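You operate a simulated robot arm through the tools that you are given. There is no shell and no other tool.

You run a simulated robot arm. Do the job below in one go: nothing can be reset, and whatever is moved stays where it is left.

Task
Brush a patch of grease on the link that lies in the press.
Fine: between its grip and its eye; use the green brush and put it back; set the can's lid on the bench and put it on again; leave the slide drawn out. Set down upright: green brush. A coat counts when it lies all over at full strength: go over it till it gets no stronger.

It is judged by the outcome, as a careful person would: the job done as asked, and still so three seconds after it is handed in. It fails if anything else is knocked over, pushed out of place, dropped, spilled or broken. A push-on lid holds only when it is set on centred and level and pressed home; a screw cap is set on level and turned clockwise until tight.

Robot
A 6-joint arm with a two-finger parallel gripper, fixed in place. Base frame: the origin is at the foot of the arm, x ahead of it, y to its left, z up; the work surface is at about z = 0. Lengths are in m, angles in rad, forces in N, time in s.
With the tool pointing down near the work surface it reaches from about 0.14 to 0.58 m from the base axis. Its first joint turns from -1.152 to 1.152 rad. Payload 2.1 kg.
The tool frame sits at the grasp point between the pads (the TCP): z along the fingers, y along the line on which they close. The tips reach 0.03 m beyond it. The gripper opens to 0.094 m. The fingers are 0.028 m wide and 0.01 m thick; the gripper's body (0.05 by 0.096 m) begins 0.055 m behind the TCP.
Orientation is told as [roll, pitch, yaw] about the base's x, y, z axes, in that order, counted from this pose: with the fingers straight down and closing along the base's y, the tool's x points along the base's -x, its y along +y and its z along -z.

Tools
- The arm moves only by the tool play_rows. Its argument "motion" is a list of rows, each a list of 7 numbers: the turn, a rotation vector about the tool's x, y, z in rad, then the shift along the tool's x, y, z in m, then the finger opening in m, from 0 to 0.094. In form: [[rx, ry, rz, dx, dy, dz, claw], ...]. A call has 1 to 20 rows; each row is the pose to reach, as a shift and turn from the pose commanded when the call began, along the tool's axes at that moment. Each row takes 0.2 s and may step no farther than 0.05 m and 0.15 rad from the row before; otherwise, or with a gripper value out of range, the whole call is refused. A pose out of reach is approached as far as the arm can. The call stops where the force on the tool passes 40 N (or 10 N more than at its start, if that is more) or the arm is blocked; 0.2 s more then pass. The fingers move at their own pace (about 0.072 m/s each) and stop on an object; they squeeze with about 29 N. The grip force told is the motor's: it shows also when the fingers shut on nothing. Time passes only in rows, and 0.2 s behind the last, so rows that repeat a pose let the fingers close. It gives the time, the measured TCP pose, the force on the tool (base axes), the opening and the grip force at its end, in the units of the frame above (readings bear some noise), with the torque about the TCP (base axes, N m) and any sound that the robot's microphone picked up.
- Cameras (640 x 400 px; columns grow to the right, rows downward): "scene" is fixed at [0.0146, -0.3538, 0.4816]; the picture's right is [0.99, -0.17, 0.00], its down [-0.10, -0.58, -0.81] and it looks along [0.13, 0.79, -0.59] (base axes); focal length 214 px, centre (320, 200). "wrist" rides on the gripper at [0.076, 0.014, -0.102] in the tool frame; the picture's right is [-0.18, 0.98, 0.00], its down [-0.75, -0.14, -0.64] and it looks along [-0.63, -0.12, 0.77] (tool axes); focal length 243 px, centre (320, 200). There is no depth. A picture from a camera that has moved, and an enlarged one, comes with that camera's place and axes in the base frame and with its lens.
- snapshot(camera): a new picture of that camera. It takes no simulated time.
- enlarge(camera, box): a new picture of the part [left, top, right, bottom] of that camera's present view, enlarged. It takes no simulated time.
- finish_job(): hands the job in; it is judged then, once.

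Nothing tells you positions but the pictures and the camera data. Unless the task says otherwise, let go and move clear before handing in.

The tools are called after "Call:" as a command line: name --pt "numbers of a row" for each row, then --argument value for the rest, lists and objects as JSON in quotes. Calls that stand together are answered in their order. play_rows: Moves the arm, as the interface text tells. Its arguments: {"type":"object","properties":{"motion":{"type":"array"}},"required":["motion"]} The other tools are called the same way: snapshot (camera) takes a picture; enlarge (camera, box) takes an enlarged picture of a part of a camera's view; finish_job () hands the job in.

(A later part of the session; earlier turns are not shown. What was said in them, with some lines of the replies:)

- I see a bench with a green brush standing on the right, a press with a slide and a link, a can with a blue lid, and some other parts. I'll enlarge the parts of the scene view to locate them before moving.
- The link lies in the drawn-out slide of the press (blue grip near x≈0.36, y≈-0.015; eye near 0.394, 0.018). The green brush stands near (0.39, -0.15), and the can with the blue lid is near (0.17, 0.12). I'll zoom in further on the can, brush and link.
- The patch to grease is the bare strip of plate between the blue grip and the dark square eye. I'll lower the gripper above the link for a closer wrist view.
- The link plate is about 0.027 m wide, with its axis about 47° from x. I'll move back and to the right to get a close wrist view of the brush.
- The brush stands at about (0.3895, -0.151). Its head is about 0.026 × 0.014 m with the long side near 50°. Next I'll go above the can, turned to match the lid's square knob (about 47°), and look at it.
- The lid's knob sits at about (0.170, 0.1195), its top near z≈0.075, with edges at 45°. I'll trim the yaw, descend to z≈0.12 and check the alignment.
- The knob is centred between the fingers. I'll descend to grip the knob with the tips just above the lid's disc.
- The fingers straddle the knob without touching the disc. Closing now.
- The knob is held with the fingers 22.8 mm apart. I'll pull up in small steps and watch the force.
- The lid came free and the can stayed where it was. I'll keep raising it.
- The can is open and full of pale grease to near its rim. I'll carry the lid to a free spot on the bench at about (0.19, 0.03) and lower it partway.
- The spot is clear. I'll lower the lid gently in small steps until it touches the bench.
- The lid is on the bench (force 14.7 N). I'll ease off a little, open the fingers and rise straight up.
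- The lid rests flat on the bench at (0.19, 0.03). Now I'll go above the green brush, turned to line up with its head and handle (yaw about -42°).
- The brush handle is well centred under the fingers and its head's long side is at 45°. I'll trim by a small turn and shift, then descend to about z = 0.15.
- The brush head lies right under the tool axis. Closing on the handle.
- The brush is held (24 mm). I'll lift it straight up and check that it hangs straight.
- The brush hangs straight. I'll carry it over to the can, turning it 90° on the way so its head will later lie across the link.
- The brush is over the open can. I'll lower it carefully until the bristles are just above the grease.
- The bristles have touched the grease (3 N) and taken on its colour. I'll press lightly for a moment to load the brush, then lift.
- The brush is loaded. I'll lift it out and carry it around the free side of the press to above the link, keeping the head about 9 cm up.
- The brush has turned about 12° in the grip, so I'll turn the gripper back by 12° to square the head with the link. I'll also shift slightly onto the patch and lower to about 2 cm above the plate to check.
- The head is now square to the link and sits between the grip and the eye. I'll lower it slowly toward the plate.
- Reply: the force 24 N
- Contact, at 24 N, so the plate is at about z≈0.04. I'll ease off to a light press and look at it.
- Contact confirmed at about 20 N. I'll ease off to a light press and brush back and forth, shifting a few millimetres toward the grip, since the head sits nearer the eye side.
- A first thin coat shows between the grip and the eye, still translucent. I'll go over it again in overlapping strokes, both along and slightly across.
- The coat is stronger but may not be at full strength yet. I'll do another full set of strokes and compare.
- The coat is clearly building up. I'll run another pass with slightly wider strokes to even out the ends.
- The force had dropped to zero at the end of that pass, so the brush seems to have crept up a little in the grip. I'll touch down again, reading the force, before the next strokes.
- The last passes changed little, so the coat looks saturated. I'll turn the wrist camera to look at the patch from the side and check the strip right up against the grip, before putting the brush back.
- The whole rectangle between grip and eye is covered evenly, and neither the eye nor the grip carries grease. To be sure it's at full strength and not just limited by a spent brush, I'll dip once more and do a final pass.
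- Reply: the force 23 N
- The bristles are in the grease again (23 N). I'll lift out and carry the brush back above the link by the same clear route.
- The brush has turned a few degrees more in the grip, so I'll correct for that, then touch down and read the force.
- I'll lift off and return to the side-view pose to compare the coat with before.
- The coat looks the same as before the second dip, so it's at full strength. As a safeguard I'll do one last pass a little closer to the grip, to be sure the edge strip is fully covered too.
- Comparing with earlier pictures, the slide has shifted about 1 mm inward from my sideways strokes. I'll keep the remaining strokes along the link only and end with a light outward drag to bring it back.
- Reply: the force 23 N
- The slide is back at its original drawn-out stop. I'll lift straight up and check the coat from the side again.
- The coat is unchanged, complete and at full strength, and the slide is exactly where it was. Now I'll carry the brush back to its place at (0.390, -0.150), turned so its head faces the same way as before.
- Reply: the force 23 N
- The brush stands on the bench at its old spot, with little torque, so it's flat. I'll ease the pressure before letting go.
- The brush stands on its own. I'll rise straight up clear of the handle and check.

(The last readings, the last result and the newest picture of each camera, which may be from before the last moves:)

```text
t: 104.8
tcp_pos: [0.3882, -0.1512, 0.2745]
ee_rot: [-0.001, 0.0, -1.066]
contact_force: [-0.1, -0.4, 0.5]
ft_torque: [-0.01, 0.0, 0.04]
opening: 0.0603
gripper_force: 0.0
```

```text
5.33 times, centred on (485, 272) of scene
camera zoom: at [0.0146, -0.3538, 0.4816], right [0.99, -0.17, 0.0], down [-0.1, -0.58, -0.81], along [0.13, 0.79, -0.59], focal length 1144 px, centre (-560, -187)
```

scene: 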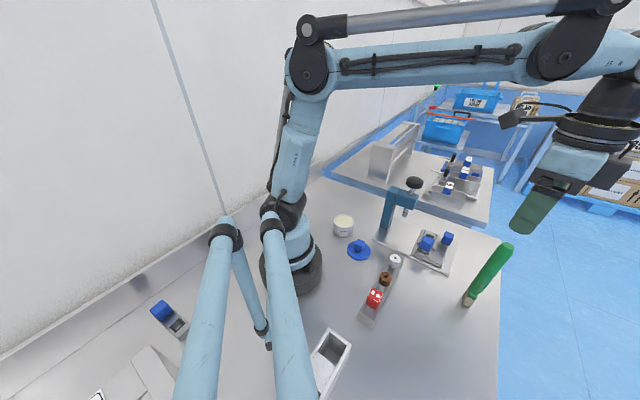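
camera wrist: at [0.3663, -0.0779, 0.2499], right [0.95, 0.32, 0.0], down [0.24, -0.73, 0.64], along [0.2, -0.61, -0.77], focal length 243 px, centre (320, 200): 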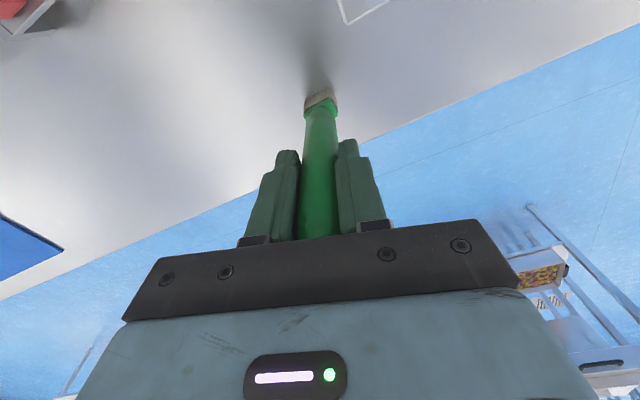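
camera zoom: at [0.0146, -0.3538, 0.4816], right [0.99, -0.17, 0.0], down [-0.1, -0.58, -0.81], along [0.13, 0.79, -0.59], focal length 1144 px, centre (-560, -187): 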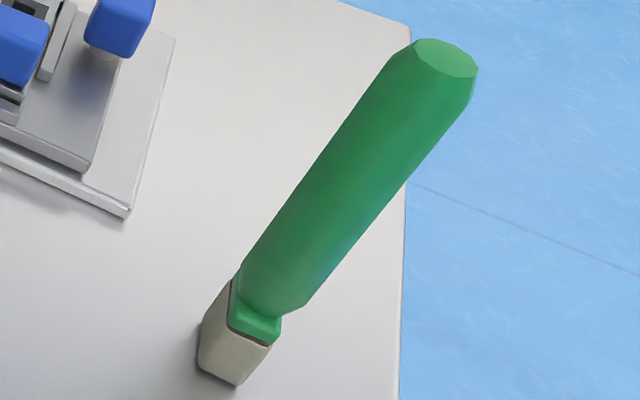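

The brush is back upright in its place. Now I'll go above the lid with the same yaw used when I set it down.

Call:
play_rows --pt "0 0 -0.1423 0.0196 -0.0068 0 0.06" --pt "0 0 -0.2846 0.0391 -0.0135 0 0.06" --pt "0 0 -0.4269 0.0587 -0.0203 0 0.06" --pt "0 0 -0.5692 0.0782 -0.0271 0 0.06" --pt "0 0 -0.7115 0.0978 -0.0338 0 0.06" --pt "0 0 -0.8538 0.1174 -0.0406 0 0.06" --pt "0 0 -0.9962 0.1369 -0.0474 0 0.06" --pt "0 0 -1.1385 0.1565 -0.0542 0 0.06" --pt "0 0 -1.2808 0.1761 -0.0609 0 0.06" --pt "0 0 -1.4231 0.1956 -0.0677 0 0.06" --pt "0 0 -1.5654 0.2152 -0.0745 0 0.06" --pt "0 0 -1.7077 0.2347 -0.0812 0 0.06" --pt "0 0 -1.85 0.2543 -0.088 0 0.06" --pt "0 0 -1.85 0.2543 -0.088 0.04 0.06" --pt "0 0 -1.85 0.2543 -0.088 0.08 0.06" --pt "0 0 -1.85 0.2543 -0.088 0.12 0.06" --pt "0 0 -1.85 0.2543 -0.088 0.16 0.06" --pt "0 0 -1.85 0.2543 -0.088 0.18 0.06" --pt "0 0 -1.85 0.2543 -0.088 0.18 0.06"

Call:
snapshot --camera "wrist"

Call:
enlarge --camera "scene" --box '[310, 190, 410, 290]'

```text
t: 108.8
tcp_pos: [0.1915, 0.0278, 0.093]
ee_rot: [0.001, 0.0, 0.787]
contact_force: [0.1, -0.4, 0.5]
ft_torque: [0.02, -0.02, -0.01]
opening: 0.0601
gripper_force: 0.0
```

```text
taken
camera wrist: at [0.1267, -0.0155, 0.1954], right [-0.56, 0.83, 0.0], down [0.63, 0.43, 0.64], along [0.53, 0.36, -0.77], focal length 243 px, centre (320, 200)
```

wrist: 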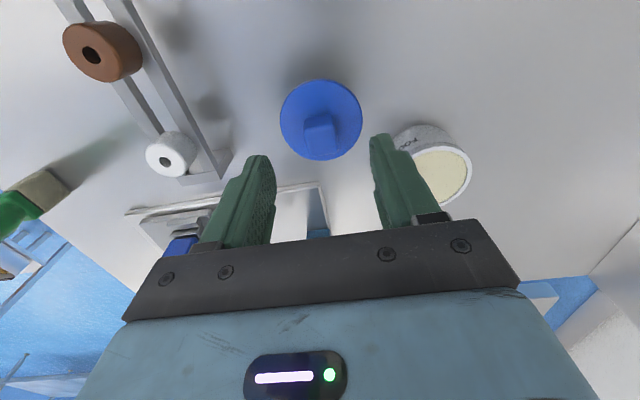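

```text
4.00 times, centred on (360, 240) of scene
camera zoom: at [0.0146, -0.3538, 0.4816], right [0.99, -0.17, 0.0], down [-0.1, -0.58, -0.81], along [0.13, 0.79, -0.59], focal length 858 px, centre (160, 40)
```

zoom: 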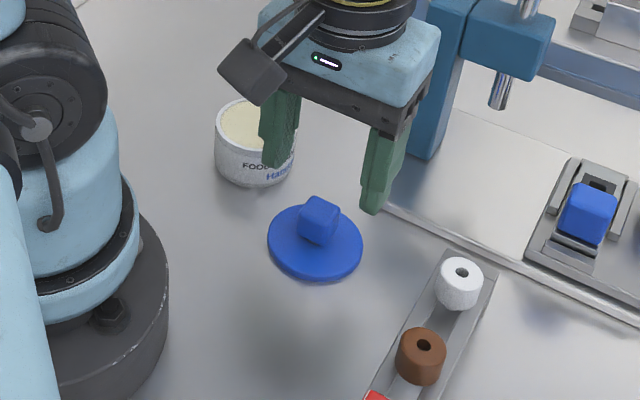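

The lid knob is centred between the fingers. Descending and closing at the same height as before.

Call:
play_rows --pt "0 0 0 0 0 0.02 0.05" --pt "0 0 0 0 0 0.04 0.05" --pt "0 0 0 0 0 0.048 0.05" --pt "0 0 0 0 0 0.048 0.05"

Call:
enlarge --camera "wrist" --box '[240, 80, 400, 240]'

Call:
enlarge --camera "scene" --box '[330, 220, 390, 265]'

```text
t: 109.8
tcp_pos: [0.1901, 0.0297, 0.0448]
ee_rot: [-0.001, 0.001, 0.784]
contact_force: [-0.7, 0.1, -0.2]
ft_torque: [0.02, 0.0, -0.01]
opening: 0.05
gripper_force: 0.1
```

```text
2.50 times, centred on (320, 160) of wrist
camera zoom: at [0.1268, -0.0151, 0.1474], right [-0.56, 0.83, 0.0], down [0.63, 0.43, 0.64], along [0.53, 0.36, -0.77], focal length 606 px, centre (320, 300)
```

zoom: 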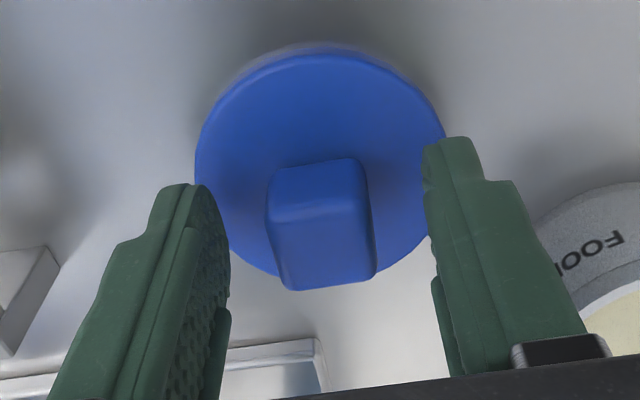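

```text
8.89 times, centred on (360, 242) of scene
camera zoom: at [0.0146, -0.3538, 0.4816], right [0.99, -0.17, 0.0], down [-0.1, -0.58, -0.81], along [0.13, 0.79, -0.59], focal length 1906 px, centre (-36, -178)
```

zoom: 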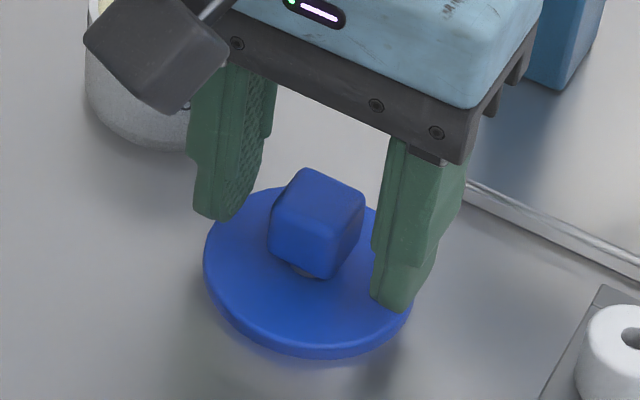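

The view matches the original grasp. I'll close and lift the lid.

Call:
play_rows --pt "0 0 0 0 0 0 0.03" --pt "0 0 0 0 0 0 0.015" --pt "0 0 0 0 0 0 0.01" --pt "0 0 0 0 0 0 0.01" --pt "0 0 0 0 0 -0.01 0.01" --pt "0 0 0 0 0 -0.04 0.01" --pt "0 0 0 0 0 -0.08 0.01" --pt "0 0 0 0 0 -0.1146 0.01" --pt "0 0 0 0 0 -0.1146 0.01"

Call:
enlarge --camera "wrist" --box '[240, 80, 400, 240]'

Call:
enlarge --camera "scene" --box '[320, 170, 400, 260]'

```text
t: 111.8
tcp_pos: [0.1907, 0.0305, 0.1604]
ee_rot: [0.001, 0.0, 0.786]
contact_force: [-0.5, 0.0, -0.8]
ft_torque: [0.02, -0.02, -0.01]
opening: 0.0226
gripper_force: 29.0
```

```text
2.50 times, centred on (320, 160) of wrist
camera zoom: at [0.1269, -0.016, 0.263], right [-0.56, 0.83, 0.0], down [0.63, 0.43, 0.64], along [0.53, 0.36, -0.77], focal length 606 px, centre (320, 300)
```

zoom: 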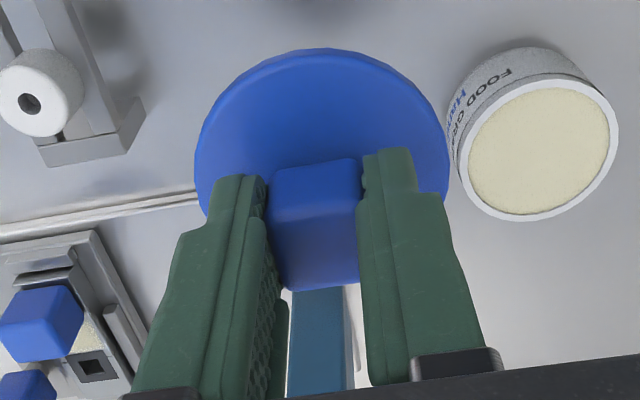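

```text
4.44 times, centred on (360, 215) of scene
camera zoom: at [0.0146, -0.3538, 0.4816], right [0.99, -0.17, 0.0], down [-0.1, -0.58, -0.81], along [0.13, 0.79, -0.59], focal length 953 px, centre (142, 133)
```

zoom: 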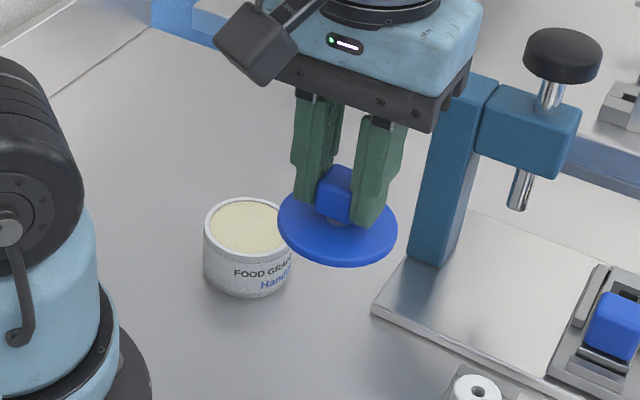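

The lid is held level. I'll move it back above the can and compare with the view from when I lifted it off.

Call:
play_rows --pt "0 0 0 -0.0159 0.0261 0 0.01" --pt "0 0 0 -0.0318 0.0522 0 0.01" --pt "0 0 0 -0.0477 0.0783 0 0.01" --pt "0 0 0 -0.0477 0.0783 0 0.01" --pt "0 0 0 -0.0477 0.0783 0 0.01"

Call:
enlarge --camera "scene" --box '[300, 150, 390, 255]'

Call:
snapshot --camera "wrist"

```text
t: 113.0
tcp_pos: [0.1679, 0.1183, 0.1597]
ee_rot: [0.0, -0.001, 0.785]
contact_force: [0.6, -0.4, -0.3]
ft_torque: [0.01, -0.02, 0.03]
opening: 0.0226
gripper_force: 29.2
```

```text
3.81 times, centred on (345, 202) of scene
camera zoom: at [0.0146, -0.3538, 0.4816], right [0.99, -0.17, 0.0], down [-0.1, -0.58, -0.81], along [0.13, 0.79, -0.59], focal length 817 px, centre (225, 190)
```

zoom: 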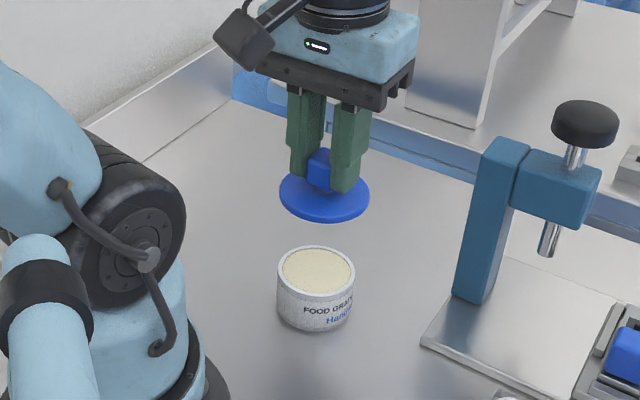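

```text
taken
camera wrist: at [0.1049, 0.0739, 0.2618], right [-0.56, 0.83, 0.0], down [0.63, 0.43, 0.64], along [0.53, 0.36, -0.77], focal length 243 px, centre (320, 200)
```

wrist: 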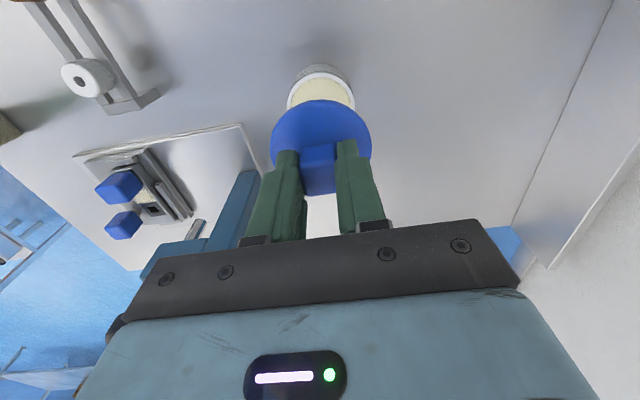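

The can hasn't moved and the lid is right above it. I'll lower it to just above the rim.

Call:
play_rows --pt "0 0 0 0 0 0.03 0.01" --pt "0 0 0 0 0 0.055 0.01" --pt "0 0 0 0 0 0.063 0.01" --pt "0 0 0 0 0 0.063 0.01"

Call:
enlarge --camera "scene" --box '[310, 170, 380, 245]'

Call:
enlarge --camera "wrist" --box '[240, 60, 400, 220]'

```text
t: 114.0
tcp_pos: [0.1677, 0.1201, 0.0962]
ee_rot: [0.001, -0.001, 0.786]
contact_force: [0.7, -0.2, 0.1]
ft_torque: [0.0, -0.03, -0.01]
opening: 0.0229
gripper_force: 28.9
```

```text
5.33 times, centred on (345, 208) of scene
camera zoom: at [0.0146, -0.3538, 0.4816], right [0.99, -0.17, 0.0], down [-0.1, -0.58, -0.81], along [0.13, 0.79, -0.59], focal length 1144 px, centre (187, 160)
```

zoom: 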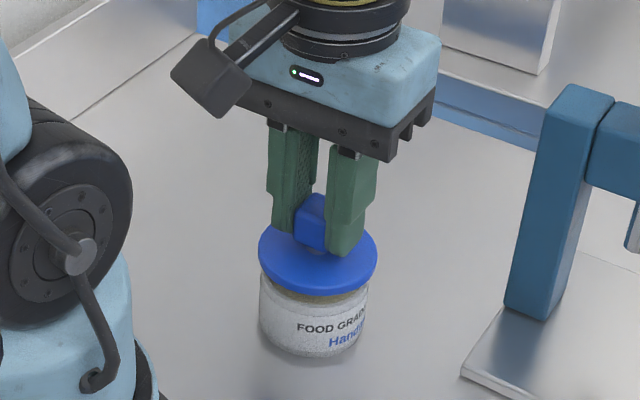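

```text
2.50 times, centred on (320, 140) of wrist
camera zoom: at [0.1047, 0.0742, 0.199], right [-0.56, 0.83, 0.0], down [0.63, 0.43, 0.64], along [0.53, 0.36, -0.77], focal length 606 px, centre (320, 350)
```

zoom: 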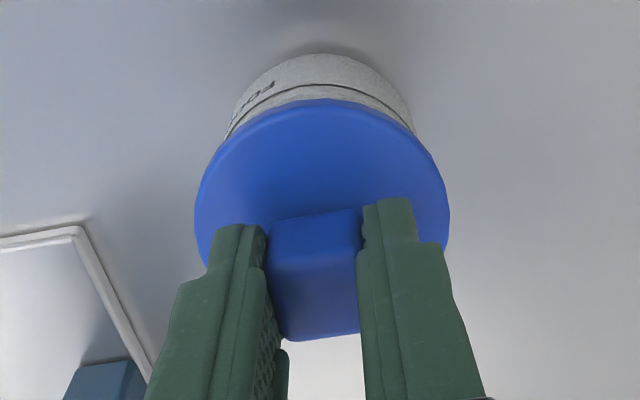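

The lid is centred over the can. Now I'll lower it onto the rim in small steps.

Call:
play_rows --pt "0 0 0 0 0 0.003 0.01" --pt "0 0 0 0 0 0.006 0.01" --pt "0 0 0 0 0 0.008 0.01" --pt "0 0 0 0 0 0.008 0.01"

Call:
enlarge --camera "scene" --box '[310, 170, 380, 245]'

```text
t: 115.0
tcp_pos: [0.1695, 0.119, 0.0893]
ee_rot: [0.0, 0.0, 0.786]
contact_force: [0.1, -0.3, -1.1]
ft_torque: [0.02, -0.01, 0.02]
opening: 0.0228
gripper_force: 29.0
```

```text
5.33 times, centred on (345, 208) of scene
camera zoom: at [0.0146, -0.3538, 0.4816], right [0.99, -0.17, 0.0], down [-0.1, -0.58, -0.81], along [0.13, 0.79, -0.59], focal length 1144 px, centre (187, 160)
```

zoom: 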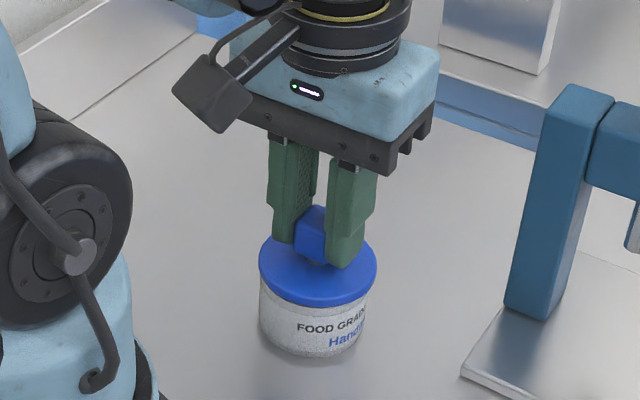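

Call:
play_rows --pt "0 0 0 0 0 0.001 0.01" --pt "0 0 0 0 0 0.002 0.01" --pt "0 0 0 0 0 0.003 0.01" --pt "0 0 0 0 0 0.004 0.01" --pt "0 0 0 0 0 0.004 0.01"

Call:
enlarge --camera "scene" --box '[310, 170, 380, 245]'

```text
t: 116.2
tcp_pos: [0.1696, 0.1173, 0.0857]
ee_rot: [0.001, 0.001, 0.784]
contact_force: [-2.2, -3.0, 23.1]
ft_torque: [0.0, 0.05, -0.03]
opening: 0.0229
gripper_force: 29.2
```

```text
5.33 times, centred on (345, 208) of scene
camera zoom: at [0.0146, -0.3538, 0.4815], right [0.99, -0.17, 0.0], down [-0.1, -0.58, -0.81], along [0.13, 0.79, -0.59], focal length 1144 px, centre (187, 160)
```

zoom: 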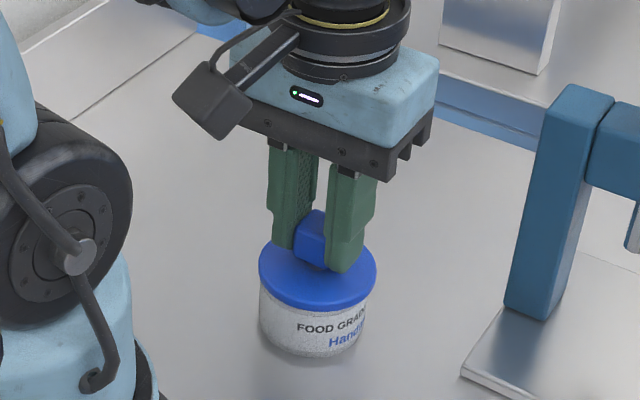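

The lid is on the rim (23 N). I'll press it home in small steps.

Call:
play_rows --pt "0 0 0 0 0 0.0004 0.01" --pt "0 0 0 0 0 0.0008 0.01" --pt "0 0 0 0 0 0.0008 0.01"

Call:
enlarge --camera "scene" --box '[324, 204, 364, 244]'

```text
t: 117.0
tcp_pos: [0.1689, 0.1188, 0.0834]
ee_rot: [-0.001, -0.002, 0.785]
contact_force: [1.3, 1.2, 22.4]
ft_torque: [0.08, -0.09, 0.0]
opening: 0.0226
gripper_force: 29.0
```

```text
10.00 times, centred on (344, 224) of scene
camera zoom: at [0.0146, -0.3538, 0.4815], right [0.99, -0.17, 0.0], down [-0.1, -0.58, -0.81], along [0.13, 0.79, -0.59], focal length 2145 px, centre (80, -40)
```

zoom: 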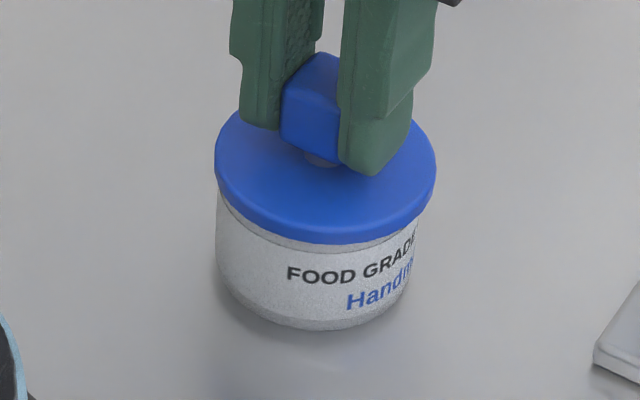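

Call:
play_rows --pt "0 0 0 0 0 0.0003 0.01" --pt "0 0 0 0 0 0.0006 0.01" --pt "0 0 0 0 0 0.0006 0.01"

Call:
enlarge --camera "scene" --box '[324, 204, 364, 244]'

```text
t: 117.8
tcp_pos: [0.1684, 0.1179, 0.0846]
ee_rot: [-0.001, 0.001, 0.784]
contact_force: [2.5, -0.5, 21.3]
ft_torque: [0.09, -0.14, 0.03]
opening: 0.0229
gripper_force: 28.9
```

```text
10.00 times, centred on (344, 224) of scene
camera zoom: at [0.0146, -0.3538, 0.4815], right [0.99, -0.17, 0.0], down [-0.1, -0.58, -0.81], along [0.13, 0.79, -0.59], focal length 2145 px, centre (80, -40)
```

zoom: 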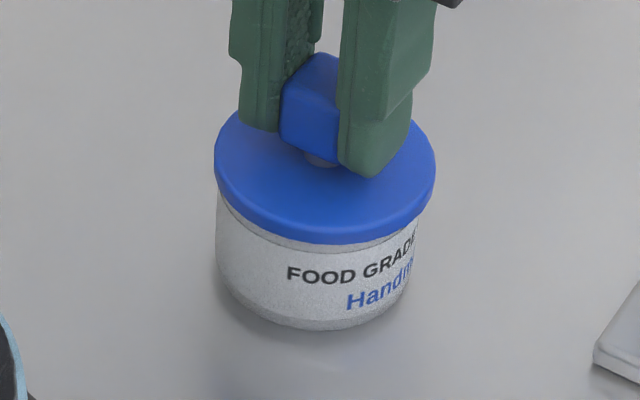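

The lid looks seated at its original height. The fingers are slipping on the knob at about 21 N, so I'll let go, look, and then press the knob from above with closed fingers to be sure.

Call:
play_rows --pt "0 0 0 0 0 -0.0014 0.01" --pt "0 0 0 0 0 -0.0014 0.03" --pt "0 0 0 0 0 -0.0014 0.05" --pt "0 0 0 0 0 -0.0014 0.05" --pt "0 0 0 0 0 -0.02 0.05" --pt "0 0 0 0 0 -0.045 0.05" --pt "0 0 0 0 0 -0.08 0.05" --pt "0 0 0 0 0 -0.08 0.05"

Call:
enlarge --camera "scene" --box '[324, 204, 364, 244]'

Call:
enlarge --camera "wrist" --box '[260, 40, 380, 160]'

```text
t: 119.6
tcp_pos: [0.1691, 0.1183, 0.1639]
ee_rot: [0.002, 0.0, 0.786]
contact_force: [-0.2, 0.2, 0.6]
ft_torque: [0.02, -0.02, 0.03]
opening: 0.0501
gripper_force: 0.2
```

```text
10.00 times, centred on (344, 224) of scene
camera zoom: at [0.0146, -0.3538, 0.4816], right [0.99, -0.17, 0.0], down [-0.1, -0.58, -0.81], along [0.13, 0.79, -0.59], focal length 2145 px, centre (80, -40)
```

zoom: 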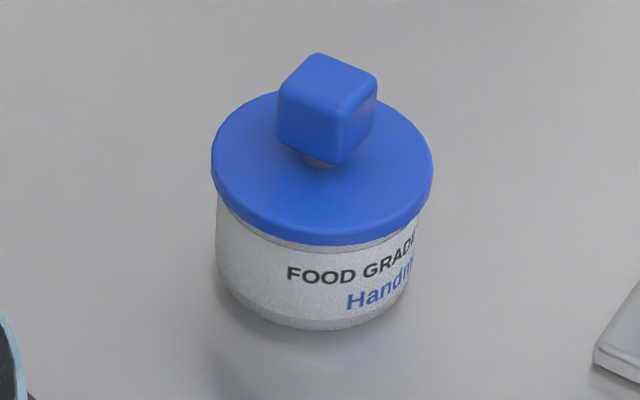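

```text
3.33 times, centred on (320, 100) of wrist
camera zoom: at [0.1055, 0.0738, 0.2657], right [-0.56, 0.83, 0.0], down [0.63, 0.43, 0.64], along [0.53, 0.36, -0.77], focal length 809 px, centre (320, 533)
```

zoom: 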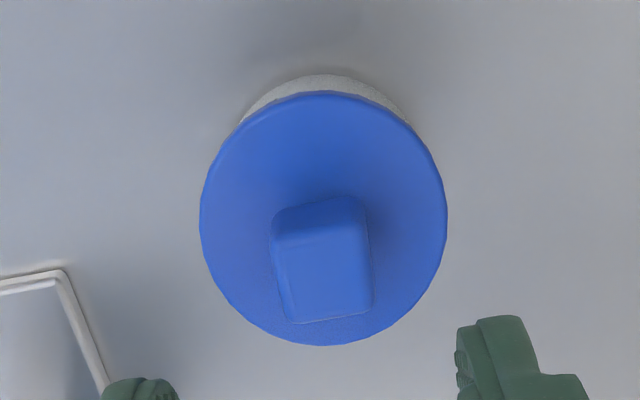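

The lid picture now matches the original closed state. As insurance I'll press the knob straight down from above with closed fingers.

Call:
play_rows --pt "0 0 0 0 0 0 0.0" --pt "0 0 0 0 0 0 0.0" --pt "0 0 0 0 0 0.02 0.0" --pt "0 0 0 0 0 0.04 0.0" --pt "0 0 0 0 0 0.052 0.0" --pt "0 0 0 0 0 0.052 0.0"

Call:
enlarge --camera "scene" --box '[310, 170, 380, 245]'

Call:
enlarge --camera "wrist" --box '[240, 60, 400, 220]'

```text
t: 121.0
tcp_pos: [0.1682, 0.1177, 0.1123]
ee_rot: [0.0, 0.0, 0.784]
contact_force: [0.2, -0.2, 1.0]
ft_torque: [-0.01, 0.02, -0.03]
opening: 0.0
gripper_force: 29.1
```

```text
5.33 times, centred on (345, 208) of scene
camera zoom: at [0.0146, -0.3538, 0.4816], right [0.99, -0.17, 0.0], down [-0.1, -0.58, -0.81], along [0.13, 0.79, -0.59], focal length 1144 px, centre (187, 160)
```

zoom: 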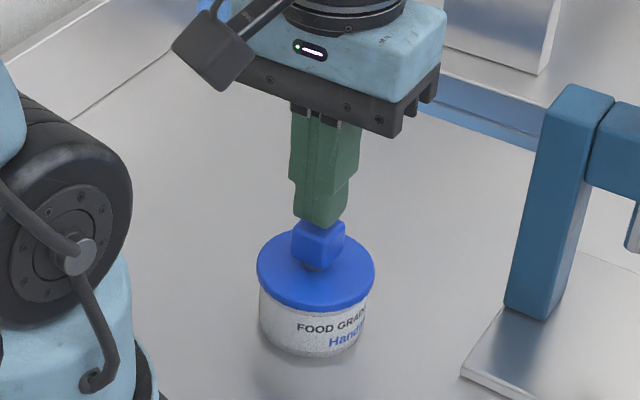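

```text
2.50 times, centred on (320, 140) of wrist
camera zoom: at [0.1053, 0.0739, 0.2134], right [-0.56, 0.83, 0.0], down [0.63, 0.43, 0.64], along [0.53, 0.36, -0.77], focal length 606 px, centre (320, 350)
```

zoom: 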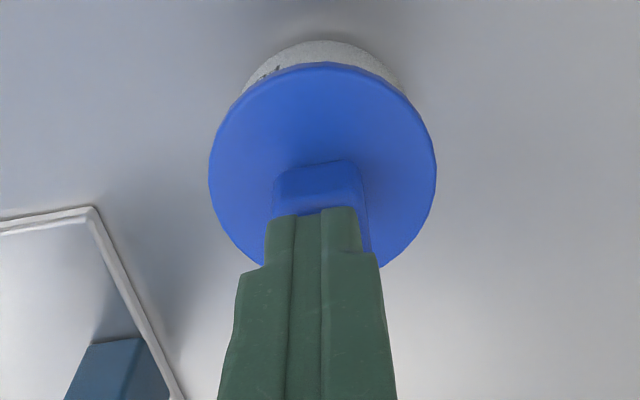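

Call:
play_rows --pt "0 0 0 0 0 0.002 0.0" --pt "0 0 0 0 0 0.004 0.0" --pt "0 0 0 0 0 0.005 0.0" --pt "0 0 0 0 0 0.005 0.0"

```text
t: 122.0
tcp_pos: [0.168, 0.119, 0.1058]
ee_rot: [0.001, -0.002, 0.786]
contact_force: [0.5, -0.6, -1.0]
ft_torque: [-0.03, 0.02, 0.02]
opening: 0.0
gripper_force: 29.2
```

Call:
play_rows --pt "0 0 0 0 0 0.001 0.0" --pt "0 0 0 0 0 0.002 0.0" --pt "0 0 0 0 0 0.002 0.0"

```text
t: 122.8
tcp_pos: [0.1686, 0.1184, 0.1061]
ee_rot: [0.001, 0.001, 0.786]
contact_force: [-1.5, -1.4, 16.9]
ft_torque: [-0.02, 0.07, 0.0]
opening: 0.0001
gripper_force: 29.1
stopped in row 3: the force on the tool passed its limit at 42 N (the readings are from after the stop); the commanded pose is now the measured one
```

That pressed the lid with over 40 N before the stop. I'll rise and look.

Call:
play_rows --pt "0 0 0 0 0 -0.005 0.0" --pt "0 0 0 0 0 -0.03 0.0" --pt "0 0 0 0 0 -0.07 0.01" --pt "0 0 0 0 0 -0.11 0.03" --pt "0 0 0 0 0 -0.15 0.05" --pt "0 0 0 0 0 -0.15 0.05"

Call:
enlarge --camera "scene" --box '[324, 204, 364, 244]'

Call:
snapshot --camera "scene"

Call:
snapshot --camera "wrist"

```text
t: 124.2
tcp_pos: [0.1695, 0.1186, 0.2568]
ee_rot: [-0.001, 0.002, 0.784]
contact_force: [-1.1, 0.5, -0.5]
ft_torque: [0.01, -0.02, -0.01]
opening: 0.0502
gripper_force: 0.0
```

```text
10.00 times, centred on (344, 224) of scene
camera zoom: at [0.0146, -0.3538, 0.4816], right [0.99, -0.17, 0.0], down [-0.1, -0.58, -0.81], along [0.13, 0.79, -0.59], focal length 2145 px, centre (80, -40)
```

zoom: 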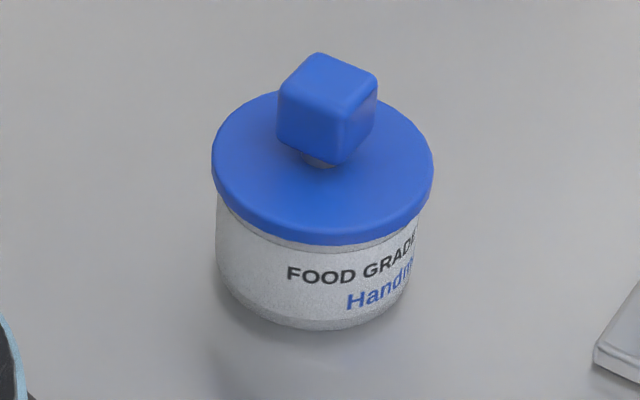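

```text
taken
```

scene: 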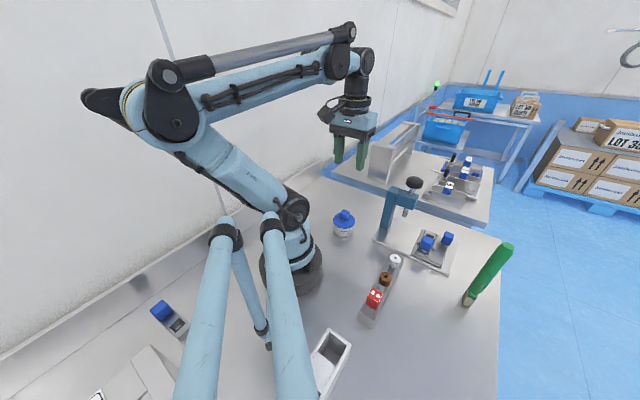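

```text
taken
camera wrist: at [0.1058, 0.0746, 0.3579], right [-0.56, 0.83, 0.0], down [0.63, 0.43, 0.64], along [0.53, 0.36, -0.77], focal length 243 px, centre (320, 200)
```

wrist: 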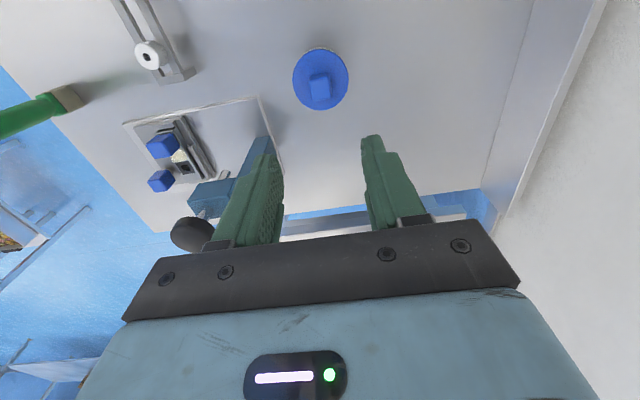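

The lid is seated exactly as it was at the start. I'll take one last unobstructed look at the greased patch from above before handing in.

Call:
play_rows --pt "0 0 0.1365 0.0063 -0.0389 0 0.05" --pt "0 0 0.273 0.0127 -0.0778 0 0.05" --pt "0 0 0.4095 0.019 -0.1167 0 0.05" --pt "0 0 0.546 0.0261 -0.1557 0 0.05" --pt "0 0 0.6825 -0.0022 -0.184 0 0.05" --pt "0 0 0.819 -0.034 -0.2087 0 0.05" --pt "0 0 0.9555 -0.0694 -0.2299 0 0.05" --pt "0 0 1.092 -0.1114 -0.2295 0 0.05" --pt "0 0 1.2285 -0.1114 -0.2295 0 0.05" --pt "0 0 1.365 -0.1114 -0.2295 0 0.05" --pt "0 0 1.365 -0.1114 -0.2295 0 0.05"

Call:
snapshot --camera "wrist"

Call:
enlarge --camera "wrist" --box '[250, 30, 350, 110]'

```text
t: 126.6
tcp_pos: [0.4097, 0.0355, 0.2554]
ee_rot: [-0.002, 0.001, -0.584]
contact_force: [-0.4, 0.3, -0.1]
ft_torque: [0.01, 0.03, -0.01]
opening: 0.05
gripper_force: 0.1
```

```text
taken
camera wrist: at [0.3549, 0.0887, 0.3574], right [0.69, 0.72, 0.0], down [0.55, -0.53, 0.64], along [0.46, -0.45, -0.77], focal length 243 px, centre (320, 200)
```

wrist: 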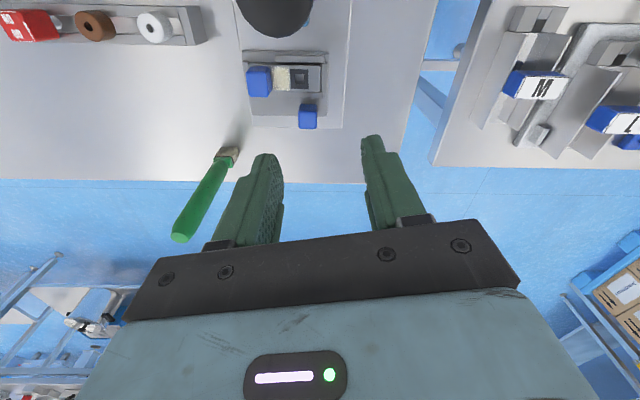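

```text
5.00 times, centred on (300, 70) of wrist
camera zoom: at [0.3549, 0.0887, 0.3574], right [0.69, 0.72, 0.0], down [0.55, -0.53, 0.64], along [0.46, -0.45, -0.77], focal length 1213 px, centre (420, 850)
```

zoom: 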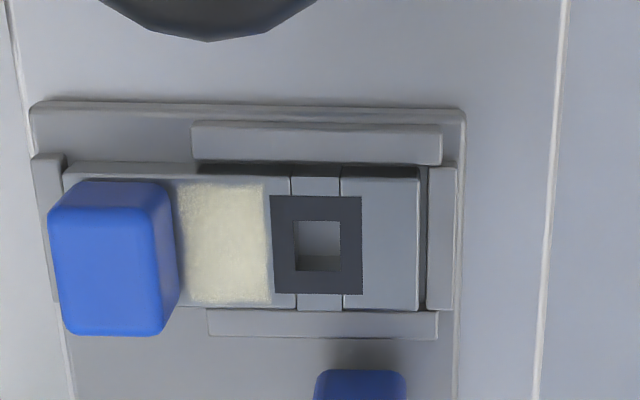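

Call:
enlarge --camera "wrist" --box '[270, 60, 300, 90]'

Call:
enlarge --camera "scene" --box '[360, 160, 520, 320]'

```text
13.33 times, centred on (285, 75) of wrist
camera zoom: at [0.3549, 0.0887, 0.3574], right [0.69, 0.72, 0.0], down [0.55, -0.53, 0.64], along [0.46, -0.45, -0.77], focal length 3235 px, centre (787, 1867)
```

zoom: 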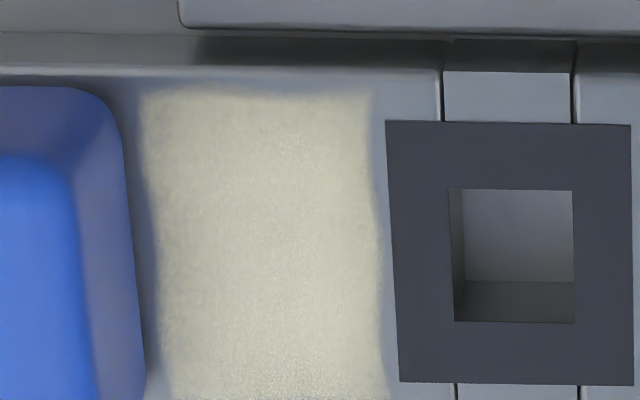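

```text
2.50 times, centred on (440, 240) of scene
camera zoom: at [0.0147, -0.3538, 0.4816], right [0.99, -0.17, 0.0], down [-0.1, -0.58, -0.81], along [0.13, 0.79, -0.59], focal length 536 px, centre (20, 100)
```

zoom: 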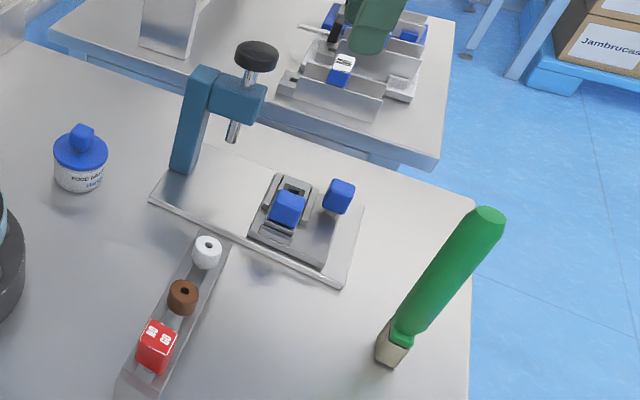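

The patch is coated evenly. The brush is upright in place, the can is closed, the slide is drawn out, and everything else is where it was. I'll raise the arm clear and hand in.

Call:
play_rows --pt "0 0 0 0 0 -0.045 0.05" --pt "0 0 0 0 0 -0.09 0.05" --pt "0 0 0 0 0 -0.13 0.05" --pt "0 0 0 0 0 -0.13 0.05"

Call:
snapshot --camera "scene"

```text
t: 127.6
tcp_pos: [0.4116, 0.0362, 0.3857]
ee_rot: [-0.001, -0.001, -0.581]
contact_force: [0.1, -0.7, 0.1]
ft_torque: [-0.01, 0.0, -0.01]
opening: 0.05
gripper_force: 0.1
```

```text
taken
```

scene: 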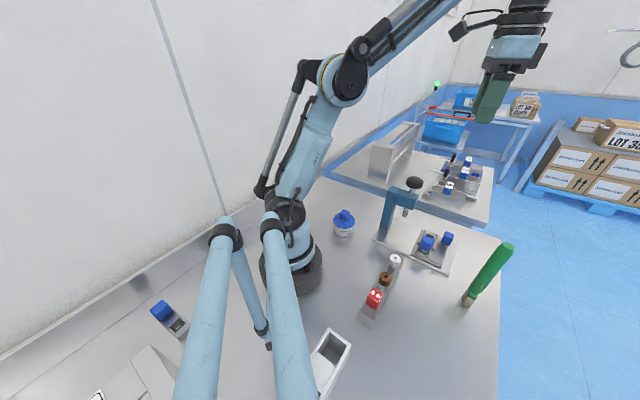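

The arm is clear and the scene matches the wanted end state: link greased between grip and eye, brush upright in its place, lid back on the can, slide drawn out. Handing in.

Call:
finish_job

```text
The job is handed in.
```

I greased the link in the press between its grip and its eye, put everything back, and handed the job in. I haven't been given a verdict.

- **Coat:** the whole patch is covered evenly, with no grease visible on the eye or the grip. I dipped the brush twice. The passes after the second dip made the coat no stronger, so I took it to be at full strength.
- **Green brush:** it stands upright in its original place, within about 1 mm, with its head facing the same way.
- **Can lid:** I set it on the bench while I worked. It is back on the can and pressed down with a little over 40 N. It looks the same as at the start.
- **Slide:** it is drawn out. My sideways strokes pushed it in by about 1 mm, so I dragged it back out, and the pictures show it where it started.

In the last pictures, nothing else on the bench had moved or been knocked over.
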